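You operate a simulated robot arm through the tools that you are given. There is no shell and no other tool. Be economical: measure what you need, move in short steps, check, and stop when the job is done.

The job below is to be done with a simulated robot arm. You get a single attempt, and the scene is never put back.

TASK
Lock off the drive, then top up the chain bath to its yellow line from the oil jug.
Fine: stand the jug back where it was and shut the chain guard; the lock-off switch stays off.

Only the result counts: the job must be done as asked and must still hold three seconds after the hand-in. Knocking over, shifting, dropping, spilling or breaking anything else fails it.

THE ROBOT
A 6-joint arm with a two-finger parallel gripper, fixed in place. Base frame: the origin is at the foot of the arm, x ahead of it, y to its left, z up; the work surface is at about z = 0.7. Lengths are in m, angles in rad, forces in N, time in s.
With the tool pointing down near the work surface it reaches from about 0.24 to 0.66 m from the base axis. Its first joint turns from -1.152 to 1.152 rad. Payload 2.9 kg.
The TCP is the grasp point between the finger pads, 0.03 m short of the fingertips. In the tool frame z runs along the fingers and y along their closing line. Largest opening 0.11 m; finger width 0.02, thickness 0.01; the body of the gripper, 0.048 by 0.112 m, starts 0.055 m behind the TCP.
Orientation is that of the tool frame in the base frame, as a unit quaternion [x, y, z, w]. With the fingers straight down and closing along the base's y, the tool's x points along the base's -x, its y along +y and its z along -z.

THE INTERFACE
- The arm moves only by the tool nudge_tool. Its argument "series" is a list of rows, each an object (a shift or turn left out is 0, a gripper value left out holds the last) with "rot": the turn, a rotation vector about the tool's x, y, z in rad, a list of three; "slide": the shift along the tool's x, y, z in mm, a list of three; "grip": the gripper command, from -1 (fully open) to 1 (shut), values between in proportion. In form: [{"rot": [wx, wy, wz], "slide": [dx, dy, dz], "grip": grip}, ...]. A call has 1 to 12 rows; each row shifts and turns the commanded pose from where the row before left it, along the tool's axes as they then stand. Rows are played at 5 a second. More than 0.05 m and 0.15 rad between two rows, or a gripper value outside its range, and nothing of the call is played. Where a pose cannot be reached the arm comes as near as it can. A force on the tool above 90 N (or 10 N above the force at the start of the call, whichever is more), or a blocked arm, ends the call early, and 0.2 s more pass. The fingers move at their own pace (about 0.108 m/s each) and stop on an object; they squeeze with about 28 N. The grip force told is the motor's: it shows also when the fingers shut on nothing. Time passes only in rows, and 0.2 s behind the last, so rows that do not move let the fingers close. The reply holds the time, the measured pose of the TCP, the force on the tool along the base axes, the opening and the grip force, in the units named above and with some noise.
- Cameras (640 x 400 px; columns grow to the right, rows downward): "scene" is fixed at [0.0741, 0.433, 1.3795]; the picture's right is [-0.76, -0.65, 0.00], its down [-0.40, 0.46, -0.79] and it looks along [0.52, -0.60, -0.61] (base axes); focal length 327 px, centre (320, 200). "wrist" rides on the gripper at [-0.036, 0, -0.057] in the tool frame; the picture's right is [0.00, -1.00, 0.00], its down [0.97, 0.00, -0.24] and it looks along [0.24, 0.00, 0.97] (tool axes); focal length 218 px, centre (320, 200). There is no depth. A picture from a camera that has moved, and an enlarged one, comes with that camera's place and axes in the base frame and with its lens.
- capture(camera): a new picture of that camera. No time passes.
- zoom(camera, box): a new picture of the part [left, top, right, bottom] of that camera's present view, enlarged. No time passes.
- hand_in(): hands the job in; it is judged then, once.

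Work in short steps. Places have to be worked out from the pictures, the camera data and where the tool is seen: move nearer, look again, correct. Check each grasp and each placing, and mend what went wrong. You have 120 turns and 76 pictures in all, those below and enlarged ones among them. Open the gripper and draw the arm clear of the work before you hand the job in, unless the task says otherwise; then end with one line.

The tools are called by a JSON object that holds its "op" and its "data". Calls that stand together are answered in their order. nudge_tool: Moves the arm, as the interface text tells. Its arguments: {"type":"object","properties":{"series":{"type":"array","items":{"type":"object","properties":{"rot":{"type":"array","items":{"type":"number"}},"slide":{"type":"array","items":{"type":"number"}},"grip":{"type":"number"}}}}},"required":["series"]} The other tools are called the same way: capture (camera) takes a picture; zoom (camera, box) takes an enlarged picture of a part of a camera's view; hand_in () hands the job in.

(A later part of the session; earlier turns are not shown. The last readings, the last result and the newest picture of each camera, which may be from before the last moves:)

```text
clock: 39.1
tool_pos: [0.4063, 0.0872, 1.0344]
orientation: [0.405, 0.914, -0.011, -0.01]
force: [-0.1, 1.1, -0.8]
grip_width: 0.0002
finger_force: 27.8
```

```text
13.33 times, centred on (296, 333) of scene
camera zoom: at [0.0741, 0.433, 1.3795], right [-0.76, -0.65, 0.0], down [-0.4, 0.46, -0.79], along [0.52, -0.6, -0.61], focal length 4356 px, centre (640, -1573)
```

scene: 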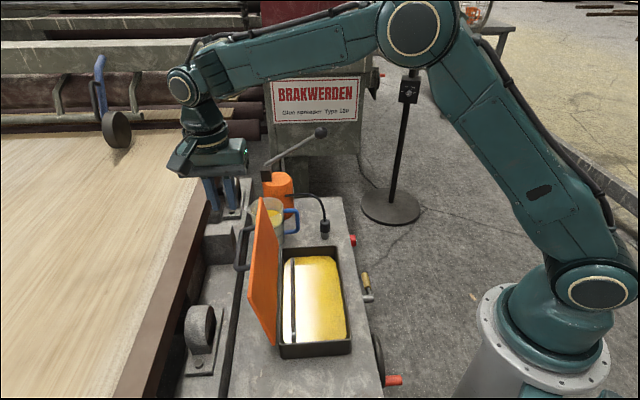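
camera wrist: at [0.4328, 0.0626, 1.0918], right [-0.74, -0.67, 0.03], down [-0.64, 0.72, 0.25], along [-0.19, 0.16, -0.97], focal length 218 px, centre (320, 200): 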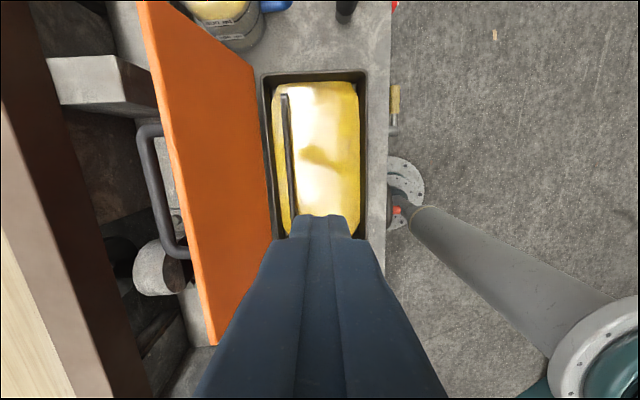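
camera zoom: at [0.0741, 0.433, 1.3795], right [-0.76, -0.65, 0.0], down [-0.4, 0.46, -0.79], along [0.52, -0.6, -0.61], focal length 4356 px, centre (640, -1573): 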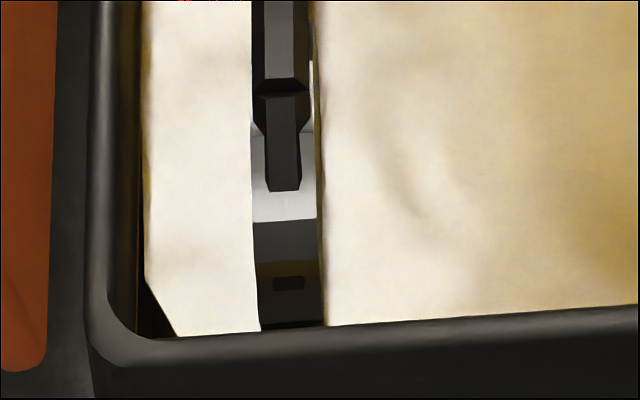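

I'll yaw the tool to look at the bath from the front side, closer, to find the line on the rear inner wall.

{"op": "nudge_tool", "data": {"series": [{"slide": [0, -40, 0]}, {"slide": [0, -40, 0]}, {"rot": [0, 0, -0.15]}, {"rot": [0, 0, -0.15]}, {"rot": [0, 0, -0.15]}, {"rot": [0, 0, -0.15]}, {"rot": [0, 0, -0.15]}, {"rot": [0, 0, -0.15]}, {"rot": [0, 0, -0.15]}, {"rot": [0, 0, -0.15]}, {"rot": [0, 0, -0.15]}, {"rot": [0, 0, -0.15]}]}}

{"op": "nudge_tool", "data": {"series": [{"rot": [0, -0.1, -0.07]}, {"rot": [0, -0.15, 0], "slide": [0, 0, 20]}, {"rot": [0, -0.1, 0], "slide": [0, 0, 20]}, {"slide": [0, 0, 20]}]}}

{"op": "capture", "data": {"camera": "wrist"}}

```text
clock: 41.7
tool_pos: [0.3462, 0.0341, 1.0348]
orientation: [-0.327, 0.945, -0.003, -0.015]
force: [0.1, 0.5, 0.1]
grip_width: 0.0
finger_force: 28.0
```

```text
clock: 42.7
tool_pos: [0.3547, 0.0443, 0.9748]
orientation: [-0.354, 0.922, 0.058, 0.148]
force: [-0.2, 0.8, -0.4]
grip_width: 0.0
finger_force: 28.1
```

```text
33 pictures are left
camera wrist: at [0.368, 0.0549, 1.0413], right [0.67, -0.74, 0.0], down [-0.74, -0.67, -0.08], along [0.06, 0.05, -1.0], focal length 218 px, centre (320, 200)
```

wrist: 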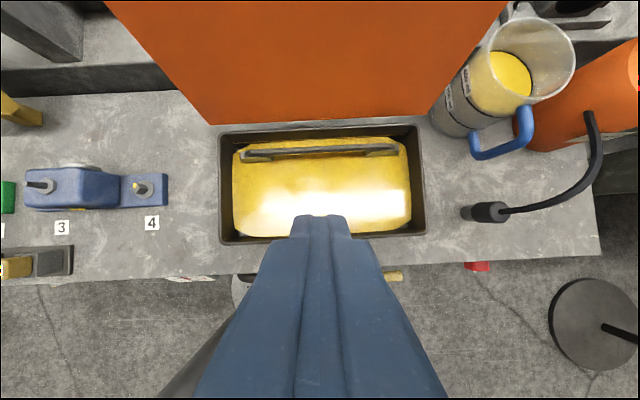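

{"op": "zoom", "data": {"camera": "wrist", "box": [215, 118, 431, 253]}}

```text
2.96 times, centred on (323, 186) of wrist
camera zoom: at [0.368, 0.0549, 1.0413], right [0.67, -0.74, 0.0], down [-0.74, -0.67, -0.08], along [0.06, 0.05, -1.0], focal length 647 px, centre (311, 243)
```

zoom: 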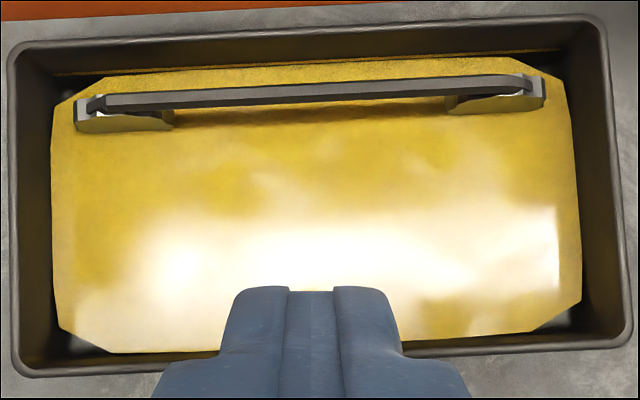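

A thin yellow line seems to run along the rear inner wall just above the oil. Check it from the scene camera.

{"op": "zoom", "data": {"camera": "scene", "box": [278, 244, 302, 259]}}

{"op": "zoom", "data": {"camera": "wrist", "box": [216, 124, 296, 174]}}

```text
16.00 times, centred on (290, 252) of scene
camera zoom: at [0.0741, 0.433, 1.3795], right [-0.76, -0.65, 0.0], down [-0.4, 0.46, -0.79], along [0.52, -0.6, -0.61], focal length 5228 px, centre (800, -624)
```

zoom: 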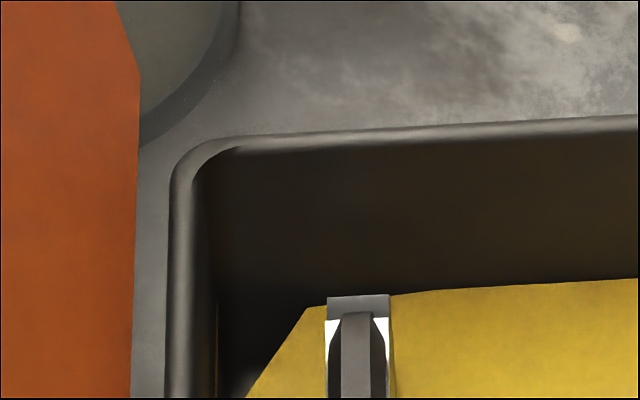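

```text
8.00 times, centred on (256, 149) of wrist
camera zoom: at [0.368, 0.0549, 1.0413], right [0.67, -0.74, 0.0], down [-0.74, -0.67, -0.08], along [0.06, 0.05, -1.0], focal length 1746 px, centre (832, 608)
```

zoom: 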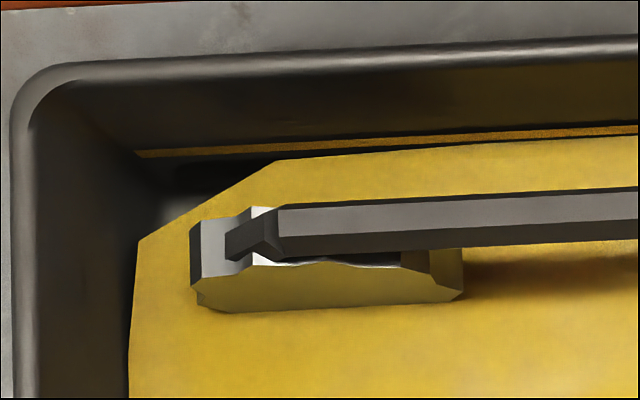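

The yellow line runs along the rear inner wall, ~7 mm above the oil. Jug: rim centre ≈(0.648,-0.006,0.814), handle's vertical bar ≈(0.58,-0.05), pointing toward the robot. I'll grip the handle from straight above (staying over the grease hose); move above it and look.

{"op": "nudge_tool", "data": {"series": [{"rot": [0, 0.15, 0], "grip": 0.1}, {"rot": [0, 0.15, 0]}, {"rot": [0, 0.018, 0.143]}, {"slide": [-23, -39, 0]}, {"slide": [-23, -39, 0]}, {"slide": [-23, -39, 0]}, {"slide": [-23, -39, 0]}, {"slide": [-23, -39, 0]}]}}

{"op": "capture", "data": {"camera": "wrist"}}

```text
clock: 44.5
tool_pos: [0.5545, -0.0568, 0.9769]
orientation: [-0.291, 0.957, 0.002, -0.001]
force: [-0.5, -0.4, -1.0]
grip_width: 0.0496
finger_force: 0.0
```

```text
29 pictures are left
camera wrist: at [0.5862, -0.0355, 1.0349], right [0.56, -0.83, 0.0], down [-0.81, -0.54, 0.24], along [-0.2, -0.13, -0.97], focal length 218 px, centre (320, 200)
```

wrist: 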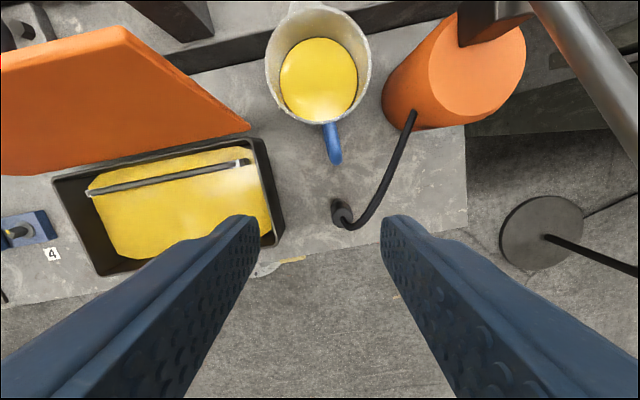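

The handle points along −n (yaw 0.75), outer bar at about (0.587,-0.051). Shift over it, yaw a bit, lower partway and check.

{"op": "nudge_tool", "data": {"series": [{"slide": [-30, -13.3, 0], "grip": 0.3}, {"rot": [0, 0, -0.15]}, {"slide": [0, 0, 40]}, {"slide": [0, 0, 40]}]}}

{"op": "capture", "data": {"camera": "wrist"}}

{"op": "zoom", "data": {"camera": "scene", "box": [220, 150, 380, 250]}}

```text
clock: 45.5
tool_pos: [0.5913, -0.0476, 0.8942]
orientation: [-0.363, 0.932, 0.002, 0.0]
force: [0.5, 0.4, 1.0]
grip_width: 0.0383
finger_force: 0.0
```

```text
28 pictures are left
camera wrist: at [0.6175, -0.0229, 0.9526], right [0.68, -0.74, 0.0], down [-0.72, -0.66, 0.24], along [-0.18, -0.16, -0.97], focal length 218 px, centre (320, 200)
```

wrist: 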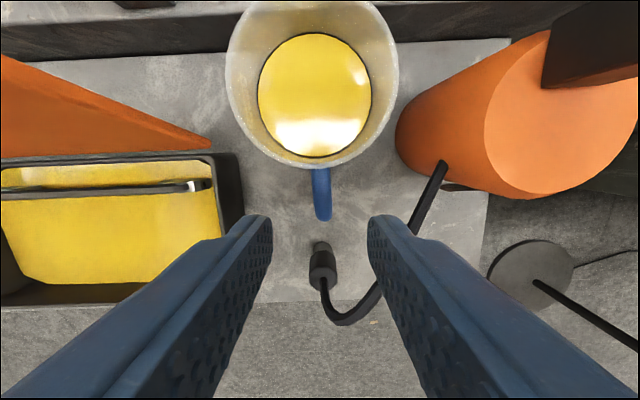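

```text
4.00 times, centred on (300, 200) of scene
camera zoom: at [0.0742, 0.433, 1.3795], right [-0.76, -0.65, 0.0], down [-0.4, 0.46, -0.79], along [0.52, -0.6, -0.61], focal length 1307 px, centre (400, 200)
```

zoom: 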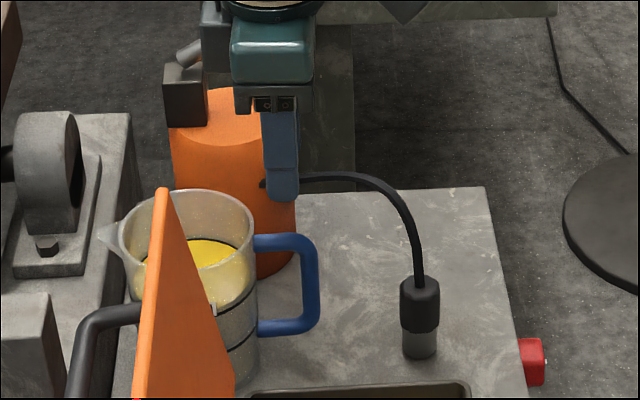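

Handle is centred; outer bar about 6–8 mm closer to the robot. Correct and descend to z≈0.808.

{"op": "nudge_tool", "data": {"series": [{"slide": [6, -1, 0]}, {"slide": [0, 0, 30]}, {"slide": [0, 0, 30]}]}}

{"op": "capture", "data": {"camera": "wrist"}}

{"op": "zoom", "data": {"camera": "scene", "box": [220, 150, 380, 250]}}

```text
clock: 46.3
tool_pos: [0.585, -0.0535, 0.8338]
orientation: [-0.363, 0.932, 0.002, 0.0]
force: [0.4, 0.1, -0.2]
grip_width: 0.0385
finger_force: 0.1
```

```text
26 pictures are left
camera wrist: at [0.6131, -0.0286, 0.8919], right [0.68, -0.74, 0.0], down [-0.72, -0.66, 0.24], along [-0.18, -0.16, -0.97], focal length 218 px, centre (320, 200)
```

wrist: 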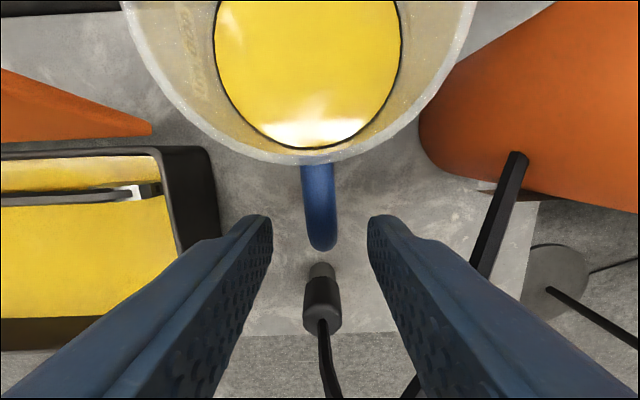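

```text
4.00 times, centred on (300, 200) of scene
camera zoom: at [0.0742, 0.433, 1.3795], right [-0.76, -0.65, 0.0], down [-0.4, 0.46, -0.79], along [0.52, -0.6, -0.61], focal length 1307 px, centre (400, 200)
```

zoom: 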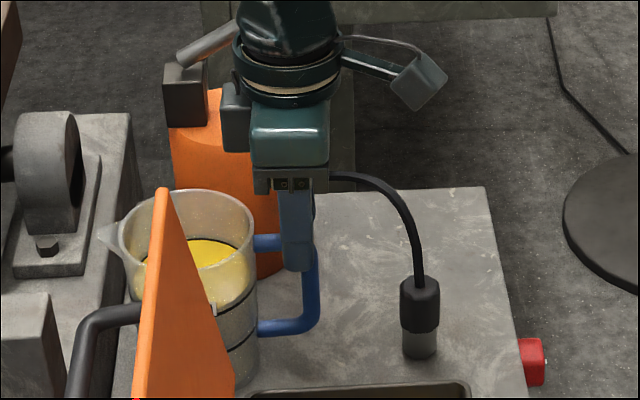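

Well aligned. Descend 26 mm and close.

{"op": "nudge_tool", "data": {"series": [{"slide": [0, 0, 26]}, {"grip": 1}, {"grip": 1}, {"grip": 1}]}}

```text
clock: 47.3
tool_pos: [0.5853, -0.0522, 0.808]
orientation: [-0.362, 0.932, 0.003, 0.0]
force: [-0.2, 0.3, 0.9]
grip_width: 0.012
finger_force: 27.6
```

Gripped (12 mm). Lift a little and check that the jug stays upright.

{"op": "nudge_tool", "data": {"series": [{"slide": [0, 0, -8]}, {"slide": [0, 0, -12]}, {"slide": [0, 0, 0]}]}}

{"op": "zoom", "data": {"camera": "scene", "box": [220, 150, 380, 250]}}

```text
clock: 48.1
tool_pos: [0.5866, -0.0533, 0.8284]
orientation: [-0.363, 0.932, 0.002, -0.001]
force: [-0.5, 0.3, -4.0]
grip_width: 0.0125
finger_force: 27.7
```

```text
4.00 times, centred on (300, 200) of scene
camera zoom: at [0.0742, 0.433, 1.3795], right [-0.76, -0.65, 0.0], down [-0.4, 0.46, -0.79], along [0.52, -0.6, -0.61], focal length 1307 px, centre (400, 200)
```

zoom: 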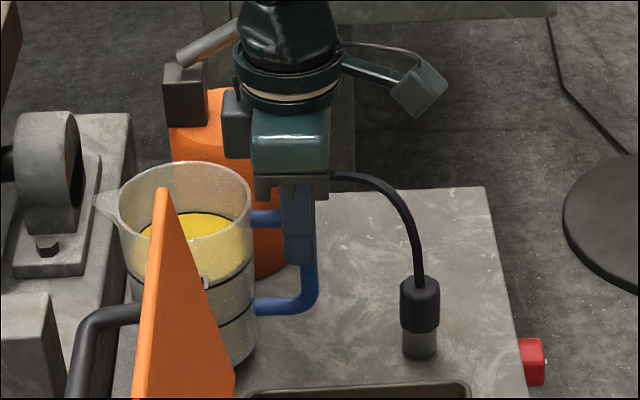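

The jug hangs upright and firm. Raise it well clear of hose and lid, then draw it back toward the robot.

{"op": "nudge_tool", "data": {"series": [{"slide": [0, 0, -30]}, {"slide": [0, 0, -35]}, {"slide": [0, 0, -35]}, {"slide": [0, 0, -35]}, {"slide": [0, 0, -35]}, {"slide": [20, 0, 0]}, {"slide": [30, 0, 0]}, {"slide": [30, 0, 0]}]}}

{"op": "capture", "data": {"camera": "scene"}}

```text
clock: 49.9
tool_pos: [0.5273, -0.1059, 1.0002]
orientation: [-0.363, 0.932, 0.002, 0.0]
force: [-0.9, 0.0, -4.8]
grip_width: 0.0124
finger_force: 28.0
```

```text
23 pictures are left
```

scene: 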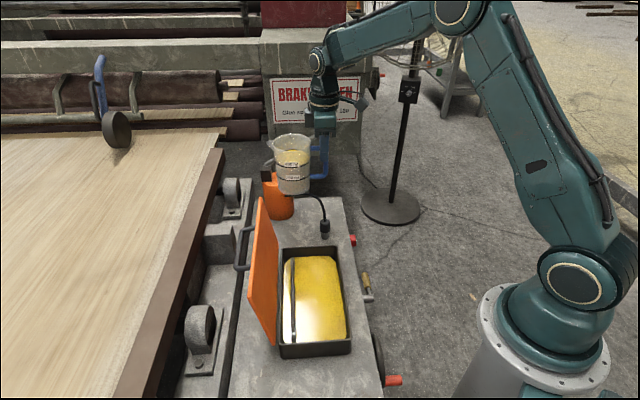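

Jug is level. Yaw it in steps so the spout turns toward the bath (−e).

{"op": "nudge_tool", "data": {"series": [{"rot": [0, 0, -0.13]}, {"rot": [0, 0, -0.13]}, {"rot": [0, 0, -0.13]}, {"rot": [0, 0, -0.13]}, {"rot": [0, 0, -0.13]}, {"rot": [0, 0, -0.13]}]}}

{"op": "nudge_tool", "data": {"series": [{"rot": [0, 0, -0.13]}, {"rot": [0, 0, -0.13]}, {"rot": [0, 0, -0.13]}, {"rot": [0, 0, -0.13]}, {"rot": [0, 0, -0.13]}, {"rot": [0, 0, -0.13]}]}}

```text
clock: 51.3
tool_pos: [0.5279, -0.107, 1.0004]
orientation: [-0.69, 0.724, 0.002, 0.0]
force: [-0.1, 0.2, -3.4]
grip_width: 0.0125
finger_force: 28.3
```

```text
clock: 52.7
tool_pos: [0.5294, -0.1086, 0.9999]
orientation: [0.913, -0.407, -0.002, -0.003]
force: [-0.2, 0.4, -3.7]
grip_width: 0.0124
finger_force: 28.0
```

Spout now points toward the bath. Move so the lip is over the bath's right half and low enough, then inspect.

{"op": "nudge_tool", "data": {"series": [{"slide": [-20, -9, 10]}, {"slide": [-20, -9, 15]}, {"slide": [-20, -9, 15]}]}}

{"op": "capture", "data": {"camera": "wrist"}}

{"op": "zoom", "data": {"camera": "scene", "box": [220, 130, 400, 370]}}

```text
clock: 53.5
tool_pos: [0.5094, -0.0464, 0.961]
orientation: [0.913, -0.409, -0.001, -0.001]
force: [0.2, -0.6, -4.1]
grip_width: 0.0125
finger_force: 28.4
```

```text
22 pictures are left
camera wrist: at [0.4859, -0.0197, 1.0183], right [0.74, 0.67, 0.0], down [0.65, -0.72, 0.24], along [0.16, -0.17, -0.97], focal length 218 px, centre (320, 200)
```

wrist: 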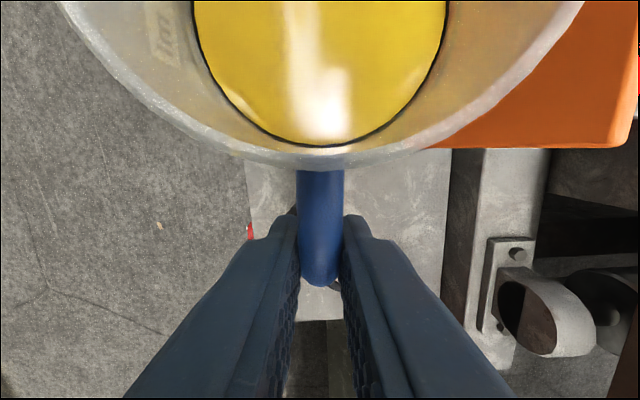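

```text
1.67 times, centred on (310, 250) of scene
camera zoom: at [0.0742, 0.433, 1.3795], right [-0.76, -0.65, 0.0], down [-0.4, 0.46, -0.79], along [0.52, -0.6, -0.61], focal length 544 px, centre (337, 117)
```

zoom: 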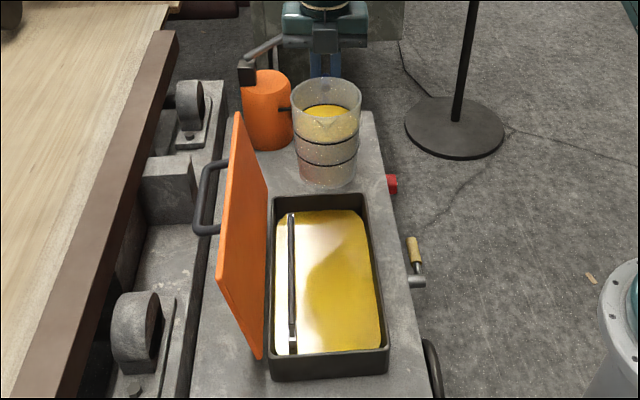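

Jug hovers in pouring position. Before pouring I want a better measure of the line-to-oil gap: high zoom on the rear wall from the scene camera.

{"op": "zoom", "data": {"camera": "scene", "box": [275, 293, 291, 303]}}

```text
16.00 times, centred on (283, 298) of scene
camera zoom: at [0.0742, 0.433, 1.3795], right [-0.76, -0.65, 0.0], down [-0.4, 0.46, -0.79], along [0.52, -0.6, -0.61], focal length 5228 px, centre (912, -1368)
```

zoom: 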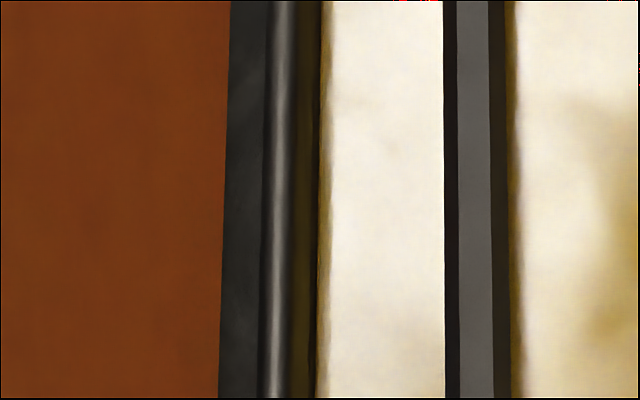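

The gap is roughly 4 mm (≈150 ml). I'll tilt the jug gradually to the onset of pouring and check.

{"op": "nudge_tool", "data": {"series": [{"rot": [0, 0.08, 0]}, {"rot": [0, 0.08, 0]}, {"rot": [0, 0.08, 0]}, {"rot": [0, 0.08, 0]}, {"rot": [0, 0.06, 0]}, {"rot": [0, 0.06, 0]}]}}

{"op": "zoom", "data": {"camera": "scene", "box": [240, 130, 400, 290]}}

```text
clock: 54.9
tool_pos: [0.5086, -0.0451, 0.9598]
orientation: [0.891, -0.399, 0.197, 0.088]
force: [0.0, 0.6, -5.0]
grip_width: 0.0124
finger_force: 28.2
```

```text
2.50 times, centred on (320, 210) of scene
camera zoom: at [0.0742, 0.433, 1.3795], right [-0.76, -0.65, 0.0], down [-0.4, 0.46, -0.79], along [0.52, -0.6, -0.61], focal length 817 px, centre (320, 175)
```

zoom: 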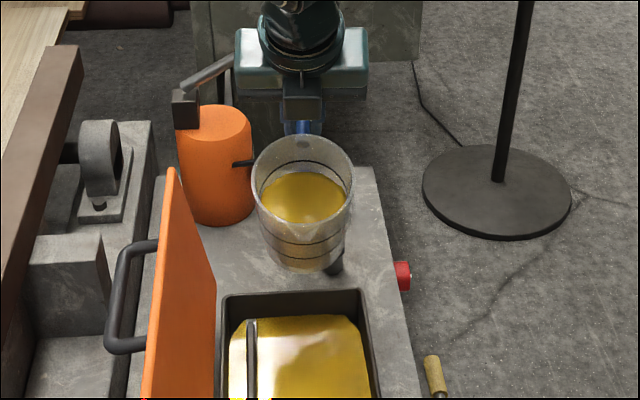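

The oil is near the lip. Tilt a bit more in small steps.

{"op": "nudge_tool", "data": {"series": [{"rot": [0, 0.05, 0]}, {"rot": [0, 0.05, 0]}, {"slide": [0, 0, 0]}, {"slide": [0, 0, 0]}]}}

{"op": "zoom", "data": {"camera": "scene", "box": [260, 150, 380, 270]}}

```text
clock: 55.9
tool_pos: [0.5069, -0.0443, 0.9591]
orientation: [0.88, -0.394, 0.243, 0.108]
force: [-0.5, 0.4, -4.5]
grip_width: 0.0126
finger_force: 28.0
```

```text
3.33 times, centred on (320, 210) of scene
camera zoom: at [0.0742, 0.433, 1.3795], right [-0.76, -0.65, 0.0], down [-0.4, 0.46, -0.79], along [0.52, -0.6, -0.61], focal length 1089 px, centre (320, 167)
```

zoom: 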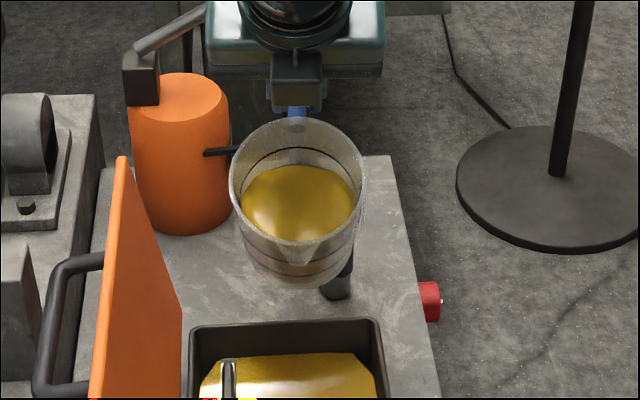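

Not pouring yet, but close. Another small tilt with waiting.

{"op": "nudge_tool", "data": {"series": [{"rot": [0, 0.05, 0]}, {"rot": [0, 0.05, 0]}, {"slide": [0, 0, 0]}, {"slide": [0, 0, 0]}, {"slide": [0, 0, 0]}]}}

{"op": "zoom", "data": {"camera": "scene", "box": [260, 150, 380, 270]}}

```text
clock: 57.1
tool_pos: [0.5095, -0.0461, 0.9608]
orientation: [0.867, -0.388, 0.286, 0.128]
force: [-0.1, -0.2, -4.9]
grip_width: 0.0126
finger_force: 27.8
```

```text
3.33 times, centred on (320, 210) of scene
camera zoom: at [0.0742, 0.433, 1.3795], right [-0.76, -0.65, 0.0], down [-0.4, 0.46, -0.79], along [0.52, -0.6, -0.61], focal length 1089 px, centre (320, 167)
```

zoom: 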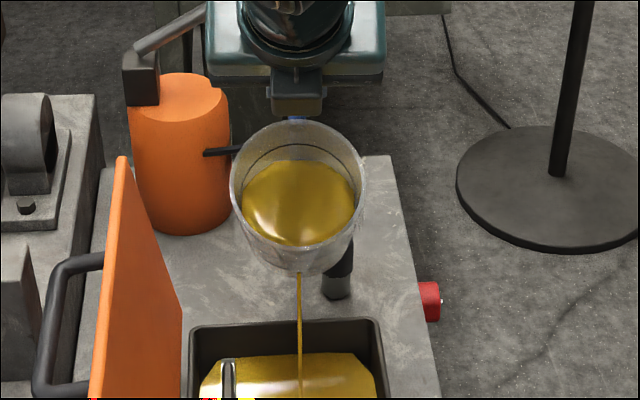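

A thin stream is falling into the bath. Hold for two seconds and check level at the end wall.

{"op": "nudge_tool", "data": {"series": [{"slide": [0, 0, 0]}, {"slide": [0, 0, 0]}, {"slide": [0, 0, 0]}, {"slide": [0, 0, 0]}, {"slide": [0, 0, 0]}, {"slide": [0, 0, 0]}, {"slide": [0, 0, 0]}, {"slide": [0, 0, 0]}]}}

{"op": "zoom", "data": {"camera": "scene", "box": [278, 244, 302, 259]}}

```text
clock: 58.9
tool_pos: [0.5093, -0.0457, 0.9598]
orientation: [0.867, -0.388, 0.286, 0.126]
force: [-0.5, 0.1, -4.8]
grip_width: 0.0123
finger_force: 27.7
```

```text
16.00 times, centred on (290, 252) of scene
camera zoom: at [0.0742, 0.433, 1.3795], right [-0.76, -0.65, 0.0], down [-0.4, 0.46, -0.79], along [0.52, -0.6, -0.61], focal length 5228 px, centre (800, -624)
```

zoom: 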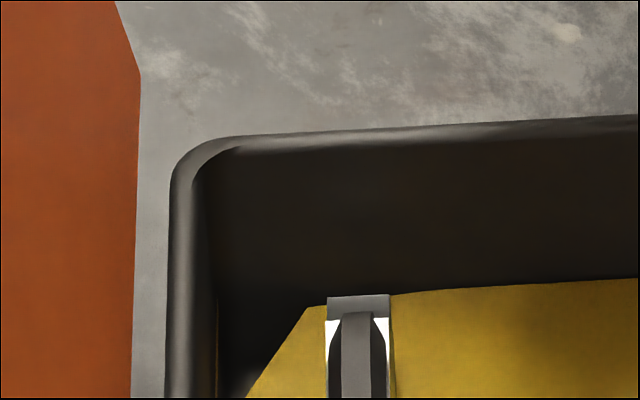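

Negligible rise so far. Tilt another 0.2 rad gradually and let it run.

{"op": "nudge_tool", "data": {"series": [{"rot": [0, 0.05, 0]}, {"rot": [0, 0.05, 0]}, {"slide": [0, 0, 0]}, {"slide": [0, 0, 0]}, {"rot": [0, 0.05, 0]}, {"rot": [0, 0.05, 0]}, {"slide": [0, 0, 0]}, {"slide": [0, 0, 0]}, {"slide": [0, 0, 0]}, {"slide": [0, 0, 0]}]}}

{"op": "zoom", "data": {"camera": "scene", "box": [260, 190, 380, 265]}}

```text
clock: 61.1
tool_pos: [0.5088, -0.0458, 0.9605]
orientation: [0.835, -0.373, 0.37, 0.164]
force: [-1.1, -0.4, -4.0]
grip_width: 0.0125
finger_force: 27.7
```

```text
5.33 times, centred on (320, 228) of scene
camera zoom: at [0.0742, 0.433, 1.3795], right [-0.76, -0.65, 0.0], down [-0.4, 0.46, -0.79], along [0.52, -0.6, -0.61], focal length 1742 px, centre (320, 53)
```

zoom: 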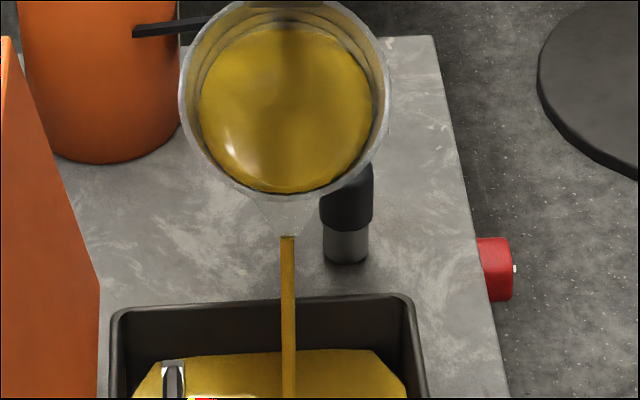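

{"op": "zoom", "data": {"camera": "scene", "box": [278, 244, 302, 259]}}

```text
16.00 times, centred on (290, 252) of scene
camera zoom: at [0.0742, 0.433, 1.3795], right [-0.76, -0.65, 0.0], down [-0.4, 0.46, -0.79], along [0.52, -0.6, -0.61], focal length 5228 px, centre (800, -624)
```

zoom: 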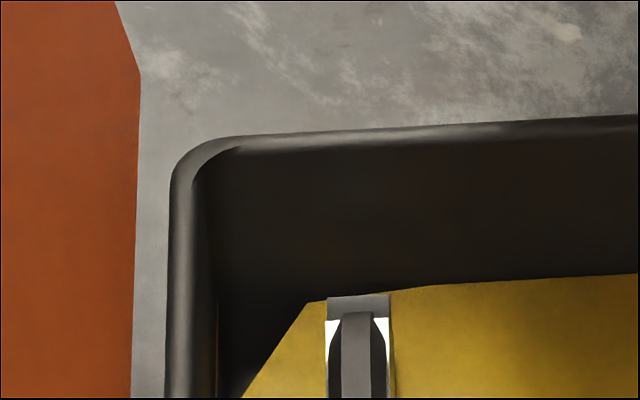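

Oil has risen ~0.9 mm. Continue: tilt slightly more and let it run, then recheck.

{"op": "nudge_tool", "data": {"series": [{"slide": [0, 0, 0]}, {"slide": [0, 0, 0]}, {"slide": [0, 0, 0]}, {"slide": [0, 0, 0]}, {"rot": [0, 0.05, 0]}, {"slide": [0, 0, 0]}, {"slide": [0, 0, 0]}, {"slide": [0, 0, 0]}, {"slide": [0, 0, 0]}]}}

{"op": "zoom", "data": {"camera": "scene", "box": [278, 244, 302, 259]}}

```text
clock: 63.1
tool_pos: [0.5088, -0.0452, 0.96]
orientation: [0.825, -0.368, 0.391, 0.173]
force: [0.4, 0.2, -4.4]
grip_width: 0.0124
finger_force: 28.0
```

```text
16.00 times, centred on (290, 252) of scene
camera zoom: at [0.0742, 0.433, 1.3795], right [-0.76, -0.65, 0.0], down [-0.4, 0.46, -0.79], along [0.52, -0.6, -0.61], focal length 5228 px, centre (800, -624)
```

zoom: 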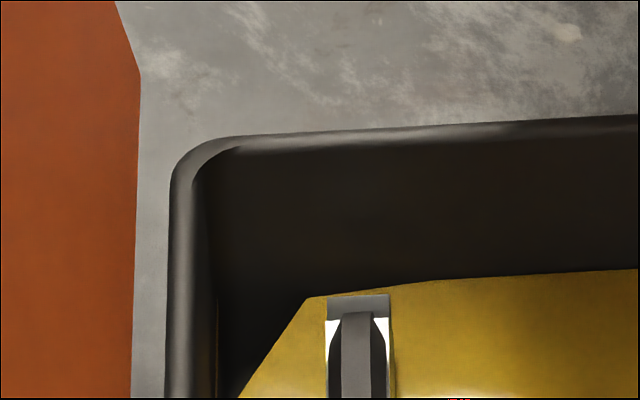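

Rise ≈1.9 mm. Pour about one more second and then bring the jug upright.

{"op": "nudge_tool", "data": {"series": [{"slide": [0, 0, 0]}, {"slide": [0, 0, 0]}, {"slide": [0, 0, 0]}, {"slide": [0, 0, 0]}, {"slide": [0, 0, 0]}, {"rot": [0, -0.14, 0]}, {"rot": [0, -0.14, 0]}, {"rot": [0, -0.14, 0]}, {"rot": [0, -0.14, 0]}, {"rot": [0, -0.14, 0]}, {"rot": [0, -0.1, 0]}]}}

{"op": "zoom", "data": {"camera": "scene", "box": [278, 244, 302, 259]}}

```text
clock: 65.5
tool_pos: [0.5081, -0.044, 0.9605]
orientation: [0.912, -0.407, 0.039, 0.016]
force: [-0.7, 0.5, -3.0]
grip_width: 0.0125
finger_force: 27.5
```

```text
16.00 times, centred on (290, 252) of scene
camera zoom: at [0.0742, 0.433, 1.3795], right [-0.76, -0.65, 0.0], down [-0.4, 0.46, -0.79], along [0.52, -0.6, -0.61], focal length 5228 px, centre (800, -624)
```

zoom: 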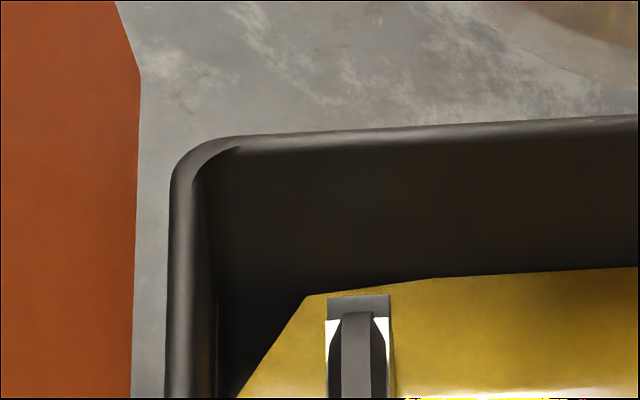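

Rise ≈2.3 mm. I'll now stand the jug back, then view the line from a low angle before deciding on more. Level the jug and retrace the path.

{"op": "nudge_tool", "data": {"series": [{"rot": [0, -0.09, 0]}, {"slide": [20, 9, -15]}, {"slide": [20, 9, -15]}, {"slide": [20, 9, -10]}, {"rot": [0, 0, 0.13]}, {"rot": [0, 0, 0.13]}, {"rot": [0, 0, 0.13]}, {"rot": [0, 0, 0.13]}, {"rot": [0, 0, 0.13]}, {"rot": [0, 0, 0.13]}]}}

{"op": "nudge_tool", "data": {"series": [{"rot": [0, 0, 0.13]}, {"rot": [0, 0, 0.13]}, {"rot": [0, 0, 0.13]}, {"rot": [0, 0, 0.13]}, {"rot": [0, 0, 0.13]}, {"rot": [0, 0, 0.13]}, {"slide": [-27, 0, 0]}, {"slide": [-27, 0, 0]}, {"slide": [-26, 0, 0]}, {"slide": [0, 0, 0]}]}}

```text
clock: 67.7
tool_pos: [0.5291, -0.1083, 0.9993]
orientation: [-0.688, 0.726, 0.003, 0.001]
force: [1.0, 0.4, -3.7]
grip_width: 0.0124
finger_force: 27.7
```

```text
clock: 69.9
tool_pos: [0.5877, -0.053, 1.0026]
orientation: [-0.362, 0.932, 0.002, 0.0]
force: [0.5, 0.6, -2.9]
grip_width: 0.0127
finger_force: 27.7
```

Back above its place. Lower gently along the same vertical path.

{"op": "nudge_tool", "data": {"series": [{"slide": [0, 0, 35]}, {"slide": [0, 0, 35]}, {"slide": [0, 0, 35]}, {"slide": [0, 0, 35]}, {"slide": [0, 0, 30]}, {"slide": [0, 0, 10]}, {"slide": [0, 0, 0]}]}}

{"op": "nudge_tool", "data": {"series": [{"slide": [0, 0, 5]}, {"slide": [0, 0, 3]}, {"slide": [0, 0, 0]}]}}

{"op": "zoom", "data": {"camera": "scene", "box": [220, 150, 380, 250]}}

```text
clock: 71.5
tool_pos: [0.5884, -0.0543, 0.8195]
orientation: [-0.363, 0.932, 0.003, 0.0]
force: [0.2, -0.5, -2.8]
grip_width: 0.0124
finger_force: 27.3
```

```text
clock: 72.3
tool_pos: [0.5871, -0.0549, 0.8121]
orientation: [-0.363, 0.932, 0.002, 0.0]
force: [-0.6, 0.3, -3.3]
grip_width: 0.0123
finger_force: 27.7
```

```text
4.00 times, centred on (300, 200) of scene
camera zoom: at [0.0742, 0.433, 1.3795], right [-0.76, -0.65, 0.0], down [-0.4, 0.46, -0.79], along [0.52, -0.6, -0.61], focal length 1307 px, centre (400, 200)
```

zoom: 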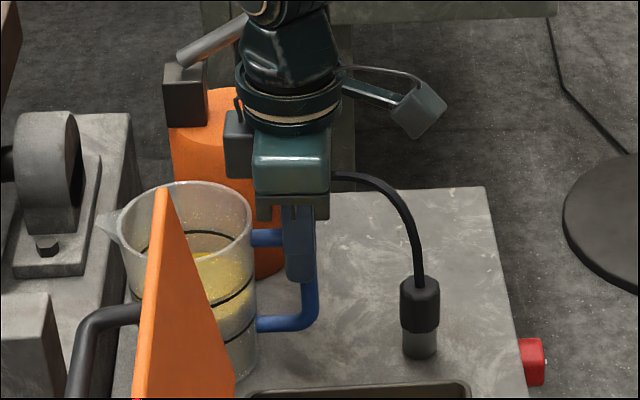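

Slight residual spout-up tilt; lower the last few mm until the weight is taken by the bench.

{"op": "nudge_tool", "data": {"series": [{"slide": [0, 0, 2]}, {"slide": [0, 0, 2]}, {"slide": [0, 0, 0]}]}}

```text
clock: 73.1
tool_pos: [0.5873, -0.0541, 0.8096]
orientation: [-0.362, 0.932, 0.002, 0.001]
force: [-2.4, -1.5, 8.5]
grip_width: 0.0126
finger_force: 28.1
```

It's seated. Release and rise.

{"op": "nudge_tool", "data": {"series": [{"slide": [0, 0, -1]}, {"grip": 0.4}, {"slide": [0, 0, 0]}, {"slide": [0, 0, -30]}, {"slide": [0, 0, -35]}, {"slide": [0, 0, -35]}, {"slide": [0, 0, -35]}]}}

{"op": "zoom", "data": {"camera": "scene", "box": [220, 150, 380, 250]}}

```text
clock: 74.7
tool_pos: [0.587, -0.0543, 0.9449]
orientation: [-0.363, 0.932, 0.003, -0.001]
force: [0.0, -0.2, 0.8]
grip_width: 0.033
finger_force: 0.1
```

```text
4.00 times, centred on (300, 200) of scene
camera zoom: at [0.0741, 0.433, 1.3795], right [-0.76, -0.65, 0.0], down [-0.4, 0.46, -0.79], along [0.52, -0.6, -0.61], focal length 1307 px, centre (400, 200)
```

zoom: 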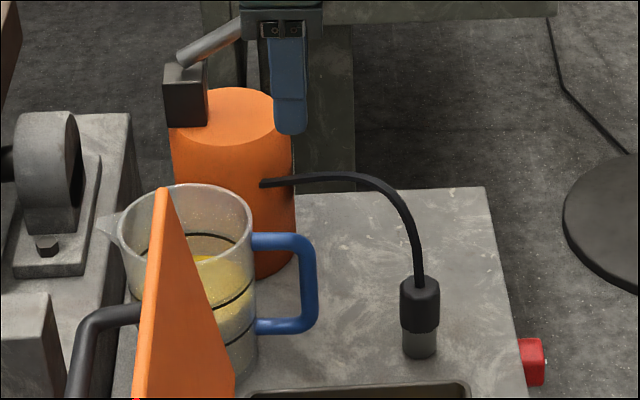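

Jug stands upright in its place (few mm off). Now take the low-angle view of the bath's rear wall from the front right.

{"op": "nudge_tool", "data": {"series": [{"slide": [44.3, 11.2, 0], "grip": 1}, {"slide": [44.3, 11.2, 0]}, {"slide": [44.3, 11.2, 0]}, {"slide": [44.3, 11.2, 0]}, {"slide": [44.3, 11.2, 0]}, {"rot": [0, 0, -0.14]}, {"rot": [0, 0, -0.14]}, {"rot": [0, 0, -0.14]}, {"rot": [0, 0, -0.14]}]}}

{"op": "nudge_tool", "data": {"series": [{"rot": [0, -0.143, 0]}, {"rot": [0, -0.143, 0]}, {"rot": [0, -0.143, 0]}, {"rot": [0, -0.143, 0]}, {"rot": [0, -0.143, 0]}, {"rot": [0, -0.143, 0]}, {"rot": [0, -0.143, 0]}, {"slide": [42, 0, 27]}, {"slide": [42, 0, 27]}]}}

{"op": "capture", "data": {"camera": "wrist"}}

```text
clock: 76.7
tool_pos: [0.3865, -0.1626, 0.9454]
orientation: [-0.606, 0.795, 0.002, -0.001]
force: [0.2, 0.1, -0.3]
grip_width: 0.0
finger_force: 28.0
```

```text
clock: 78.7
tool_pos: [0.3859, -0.1611, 0.8422]
orientation: [-0.531, 0.697, 0.293, 0.383]
force: [-0.3, -0.5, -1.1]
grip_width: 0.0001
finger_force: 27.3
```

```text
9 pictures are left
camera wrist: at [0.3781, -0.1884, 0.9044], right [0.96, -0.27, 0.0], down [-0.19, -0.7, -0.69], along [0.18, 0.67, -0.72], focal length 218 px, centre (320, 200)
```

wrist: 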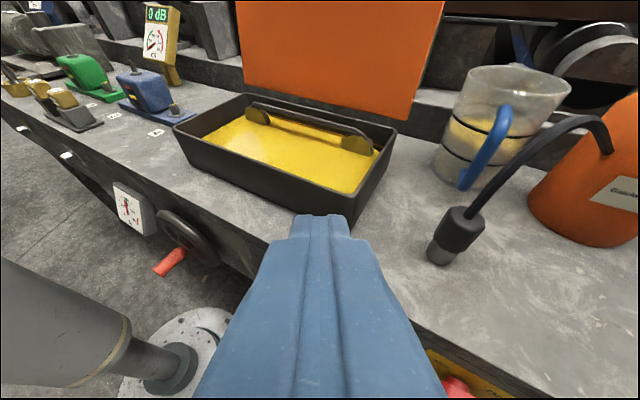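

{"op": "zoom", "data": {"camera": "wrist", "box": [225, 92, 305, 142]}}

```text
8.00 times, centred on (265, 117) of wrist
camera zoom: at [0.3781, -0.1884, 0.9044], right [0.96, -0.27, 0.0], down [-0.19, -0.7, -0.69], along [0.18, 0.67, -0.72], focal length 1746 px, centre (760, 864)
```

zoom: 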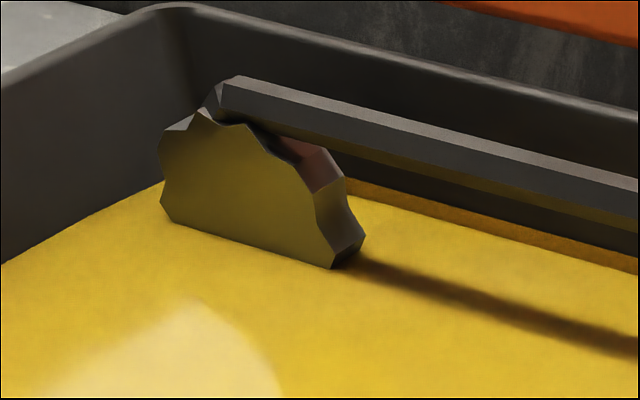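

{"op": "zoom", "data": {"camera": "wrist", "box": [266, 110, 298, 130]}}

```text
16.00 times, centred on (282, 120) of wrist
camera zoom: at [0.3781, -0.1884, 0.9044], right [0.96, -0.27, 0.0], down [-0.19, -0.7, -0.69], along [0.18, 0.67, -0.72], focal length 3492 px, centre (928, 1480)
```

zoom: 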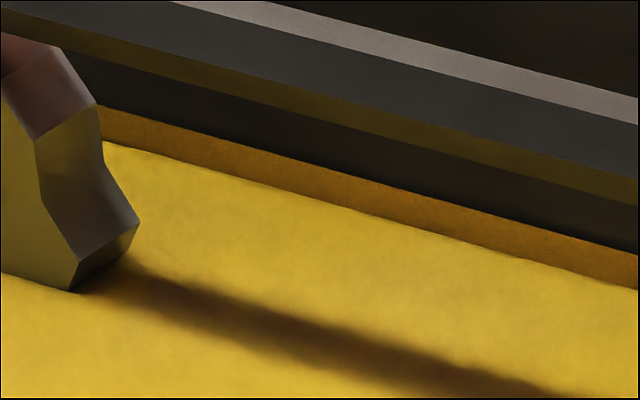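

The oil has reached the lower edge of the line; its centre is ~2.2 mm higher, so about 80 ml more is needed. Retrace to above the jug handle.

{"op": "nudge_tool", "data": {"series": [{"slide": [-42, 0, -27]}, {"slide": [-42, 0, -27]}, {"rot": [0, 0.143, 0]}, {"rot": [0, 0.143, 0]}, {"rot": [0, 0.143, 0]}, {"rot": [0, 0.143, 0]}, {"rot": [0, 0.143, 0]}, {"rot": [0, 0.143, 0]}, {"rot": [0, 0.143, 0]}]}}

{"op": "nudge_tool", "data": {"series": [{"rot": [0, 0, 0.14], "grip": 0.4}, {"rot": [0, 0, 0.14]}, {"rot": [0, 0, 0.14]}, {"rot": [0, 0, 0.14]}, {"slide": [-44.3, -11.2, 0]}, {"slide": [-44.3, -11.2, 0]}, {"slide": [-44.3, -11.2, 0]}, {"slide": [-44.3, -11.2, 0]}, {"slide": [-44.3, -11.2, 0]}, {"slide": [0, 0, 0]}]}}

```text
clock: 80.7
tool_pos: [0.3868, -0.1629, 0.9444]
orientation: [-0.606, 0.795, 0.002, -0.001]
force: [-0.5, 0.2, 1.3]
grip_width: 0.0002
finger_force: 27.5
```

```text
clock: 82.9
tool_pos: [0.5875, -0.0555, 0.9461]
orientation: [-0.362, 0.932, 0.003, -0.001]
force: [-0.9, 0.1, 0.4]
grip_width: 0.0329
finger_force: 0.1
```

Same pose as at release. Descend, grip and lift.

{"op": "nudge_tool", "data": {"series": [{"slide": [0, 0, 35]}, {"slide": [0, 0, 35]}, {"slide": [0, 0, 35]}, {"slide": [0, 0, 30]}, {"slide": [0, 0, 0]}]}}

{"op": "nudge_tool", "data": {"series": [{"grip": 1}, {"grip": 1}, {"grip": 1}, {"grip": 1}]}}

{"op": "nudge_tool", "data": {"series": [{"slide": [0, 0, -8]}, {"slide": [0, 0, -12]}, {"slide": [0, 0, -30]}, {"slide": [0, 0, -35]}, {"slide": [0, 0, -35]}, {"slide": [0, 0, -35]}, {"slide": [0, 0, -35]}, {"slide": [20, 0, 0]}, {"slide": [30, 0, 0]}, {"slide": [30, 0, 0]}]}}

```text
clock: 84.1
tool_pos: [0.5874, -0.0546, 0.8088]
orientation: [-0.363, 0.932, 0.003, 0.0]
force: [0.1, 0.7, -0.8]
grip_width: 0.033
finger_force: 0.0
```

```text
clock: 85.1
tool_pos: [0.5878, -0.0548, 0.81]
orientation: [-0.363, 0.932, 0.003, 0.0]
force: [0.4, -0.2, 0.2]
grip_width: 0.0125
finger_force: 28.2
```

```text
clock: 87.3
tool_pos: [0.5293, -0.1086, 1.001]
orientation: [-0.363, 0.932, 0.003, 0.0]
force: [0.1, -0.7, -3.3]
grip_width: 0.0123
finger_force: 27.8
```

Held. Yaw and move to the pouring position as before.

{"op": "nudge_tool", "data": {"series": [{"rot": [0, 0, -0.13]}, {"rot": [0, 0, -0.13]}, {"rot": [0, 0, -0.13]}, {"rot": [0, 0, -0.13]}, {"rot": [0, 0, -0.13]}, {"rot": [0, 0, -0.13]}, {"rot": [0, 0, -0.13]}, {"rot": [0, 0, -0.13]}, {"rot": [0, 0, -0.13]}, {"rot": [0, 0, -0.13]}, {"rot": [0, 0, -0.13]}, {"rot": [0, 0, -0.13]}]}}

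{"op": "nudge_tool", "data": {"series": [{"slide": [-20, -9, 10]}, {"slide": [-20, -9, 15]}, {"slide": [-20, -9, 15]}, {"rot": [0, 0.12, 0]}, {"rot": [0, 0.12, 0]}, {"rot": [0, 0.12, 0]}, {"rot": [0, 0.12, 0]}, {"rot": [0, 0.12, 0]}, {"rot": [0, 0.1, 0]}]}}

```text
clock: 89.9
tool_pos: [0.5287, -0.1081, 0.9987]
orientation: [0.914, -0.407, -0.003, -0.002]
force: [-0.6, 0.8, -3.2]
grip_width: 0.0123
finger_force: 27.6
```

```text
clock: 91.9
tool_pos: [0.5092, -0.0443, 0.9596]
orientation: [0.859, -0.384, 0.311, 0.138]
force: [0.0, -0.1, -4.4]
grip_width: 0.0123
finger_force: 28.1
```

Tilt on to just past the previous angle and let it flow, then check the level.

{"op": "nudge_tool", "data": {"series": [{"rot": [0, 0.1, 0]}, {"rot": [0, 0.09, 0]}, {"slide": [0, 0, 0]}, {"slide": [0, 0, 0]}, {"rot": [0, 0.05, 0]}, {"slide": [0, 0, 0]}, {"slide": [0, 0, 0]}, {"slide": [0, 0, 0]}, {"slide": [0, 0, 0]}]}}

{"op": "zoom", "data": {"camera": "scene", "box": [278, 244, 302, 259]}}

```text
clock: 93.9
tool_pos: [0.5097, -0.0452, 0.9594]
orientation: [0.815, -0.364, 0.412, 0.183]
force: [-0.1, 0.3, -2.7]
grip_width: 0.0123
finger_force: 28.2
```

```text
16.00 times, centred on (290, 252) of scene
camera zoom: at [0.0742, 0.433, 1.3795], right [-0.76, -0.65, 0.0], down [-0.4, 0.46, -0.79], along [0.52, -0.6, -0.61], focal length 5228 px, centre (800, -624)
```

zoom: 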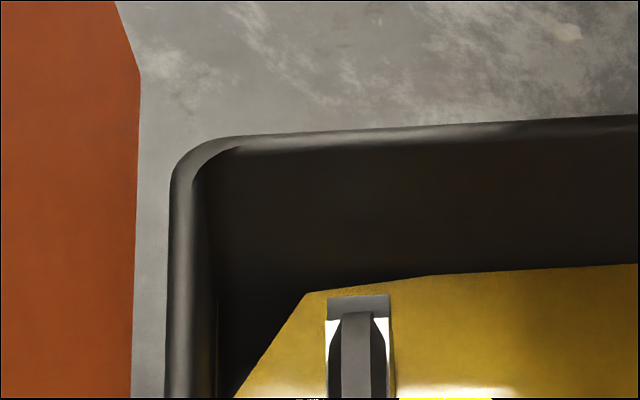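

Total rise ≈14 px of ~21 wanted. Pour about 1.6 s more at slightly more tilt, then bring upright and check.

{"op": "nudge_tool", "data": {"series": [{"rot": [0, 0.05, 0]}, {"slide": [0, 0, 0]}, {"slide": [0, 0, 0]}, {"slide": [0, 0, 0]}, {"slide": [0, 0, 0]}, {"slide": [0, 0, 0]}, {"slide": [0, 0, 0]}, {"rot": [0, -0.14, 0]}, {"rot": [0, -0.14, 0]}, {"rot": [0, -0.14, 0]}]}}

{"op": "zoom", "data": {"camera": "scene", "box": [278, 244, 302, 259]}}

```text
clock: 96.1
tool_pos: [0.5077, -0.0439, 0.9602]
orientation: [0.877, -0.392, 0.255, 0.113]
force: [0.4, 0.4, -3.0]
grip_width: 0.0121
finger_force: 28.0
```

```text
16.00 times, centred on (290, 252) of scene
camera zoom: at [0.0742, 0.433, 1.3795], right [-0.76, -0.65, 0.0], down [-0.4, 0.46, -0.79], along [0.52, -0.6, -0.61], focal length 5228 px, centre (800, -624)
```

zoom: 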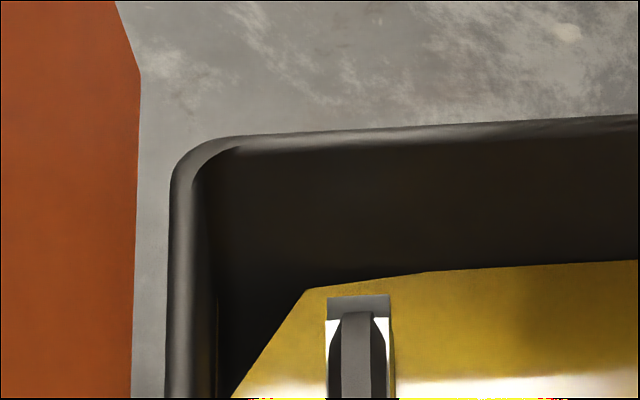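

Rise ≈3.7 mm of the ~4.5 mm target. One more short pour (~25–30 ml), then upright.

{"op": "nudge_tool", "data": {"series": [{"rot": [0, 0.14, 0]}, {"rot": [0, 0.14, 0]}, {"rot": [0, 0.14, 0]}, {"rot": [0, 0.03, 0]}, {"slide": [0, 0, 0]}, {"slide": [0, 0, 0]}, {"slide": [0, 0, 0]}, {"rot": [0, -0.14, 0]}, {"rot": [0, -0.14, 0]}, {"rot": [0, -0.14, 0]}, {"rot": [0, -0.14, 0]}, {"rot": [0, -0.14, 0]}]}}

{"op": "zoom", "data": {"camera": "scene", "box": [278, 244, 302, 259]}}

```text
clock: 98.7
tool_pos: [0.5093, -0.0459, 0.9604]
orientation: [0.902, -0.402, 0.143, 0.063]
force: [-0.1, 0.4, -3.4]
grip_width: 0.0124
finger_force: 28.0
```

```text
16.00 times, centred on (290, 252) of scene
camera zoom: at [0.0742, 0.433, 1.3795], right [-0.76, -0.65, 0.0], down [-0.4, 0.46, -0.79], along [0.52, -0.6, -0.61], focal length 5228 px, centre (800, -624)
```

zoom: 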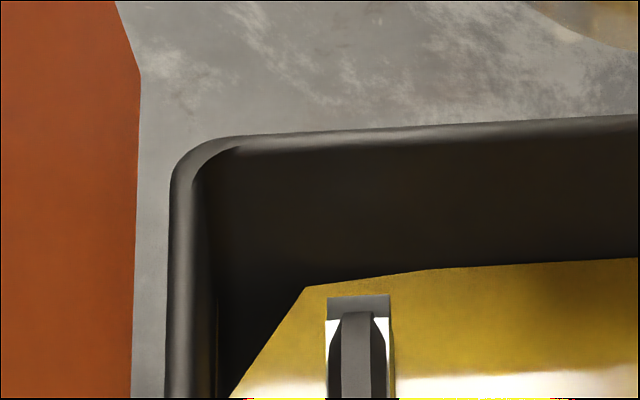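

Level now ≈4.1 mm above start – within the line. Level the jug and carry it back.

{"op": "nudge_tool", "data": {"series": [{"rot": [0, -0.11, 0]}, {"rot": [0, -0.11, 0]}, {"rot": [0, -0.1, 0]}, {"slide": [20, 9, -15]}, {"slide": [20, 9, -15]}, {"slide": [20, 9, -10]}]}}

{"op": "nudge_tool", "data": {"series": [{"rot": [0, 0, 0.13]}, {"rot": [0, 0, 0.13]}, {"rot": [0, 0, 0.13]}, {"rot": [0, 0, 0.13]}, {"rot": [0, 0, 0.13]}, {"rot": [0, 0, 0.13]}, {"rot": [0, 0, 0.13]}, {"rot": [0, 0, 0.13]}, {"rot": [0, 0, 0.13]}, {"rot": [0, 0, 0.13]}, {"rot": [0, 0, 0.13]}, {"rot": [0, 0, 0.13]}]}}

{"op": "nudge_tool", "data": {"series": [{"slide": [-27, 0, 0]}, {"slide": [-27, 0, 0]}, {"slide": [-26, 0, 0]}, {"rot": [0, 0, -0.08]}, {"slide": [0, 0, 35]}, {"slide": [0, 0, 35]}, {"slide": [0, 0, 35]}, {"slide": [0, 0, 35]}, {"slide": [0, 0, 30]}, {"slide": [0, 0, 10]}, {"slide": [0, 0, 5]}, {"slide": [0, 0, 0]}]}}

```text
clock: 100.1
tool_pos: [0.5317, -0.1084, 1.0]
orientation: [0.913, -0.408, -0.003, -0.003]
force: [0.3, 0.3, -1.8]
grip_width: 0.0126
finger_force: 27.6
```

```text
clock: 102.7
tool_pos: [0.5281, -0.1087, 0.9999]
orientation: [-0.361, 0.933, 0.003, 0.0]
force: [-0.5, -0.5, -2.9]
grip_width: 0.0122
finger_force: 27.7
```

```text
clock: 105.3
tool_pos: [0.587, -0.055, 0.8128]
orientation: [-0.399, 0.917, 0.003, 0.0]
force: [0.0, -0.4, -3.1]
grip_width: 0.0125
finger_force: 27.5
```

{"op": "nudge_tool", "data": {"series": [{"slide": [0, 2.5, 0]}, {"slide": [0, 0, 2]}, {"slide": [0, 0, 2]}, {"slide": [0, 0, 0]}]}}

```text
clock: 106.3
tool_pos: [0.5848, -0.052, 0.8116]
orientation: [-0.399, 0.917, 0.001, 0.001]
force: [-3.4, -2.9, 9.3]
grip_width: 0.0124
finger_force: 28.4
```

Seated on the bench (load taken). Release, rise and check placement.

{"op": "nudge_tool", "data": {"series": [{"slide": [0, 0, -1]}, {"grip": 0.4}, {"slide": [0, 0, 0]}, {"slide": [0, 0, -30]}, {"slide": [0, 0, -35]}, {"slide": [0, 0, -35]}, {"slide": [0, 0, -35]}]}}

{"op": "zoom", "data": {"camera": "scene", "box": [220, 150, 380, 250]}}

```text
clock: 107.9
tool_pos: [0.5872, -0.0524, 0.946]
orientation: [-0.399, 0.917, 0.003, 0.0]
force: [0.3, 0.8, -0.3]
grip_width: 0.0328
finger_force: 0.0
```

```text
4.00 times, centred on (300, 200) of scene
camera zoom: at [0.0741, 0.433, 1.3795], right [-0.76, -0.65, 0.0], down [-0.4, 0.46, -0.79], along [0.52, -0.6, -0.61], focal length 1307 px, centre (400, 200)
```

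zoom: 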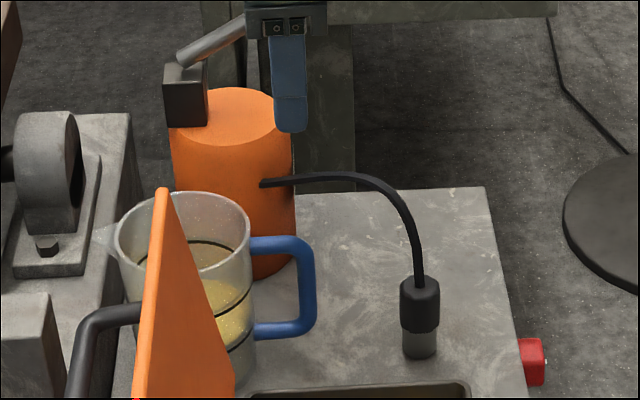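

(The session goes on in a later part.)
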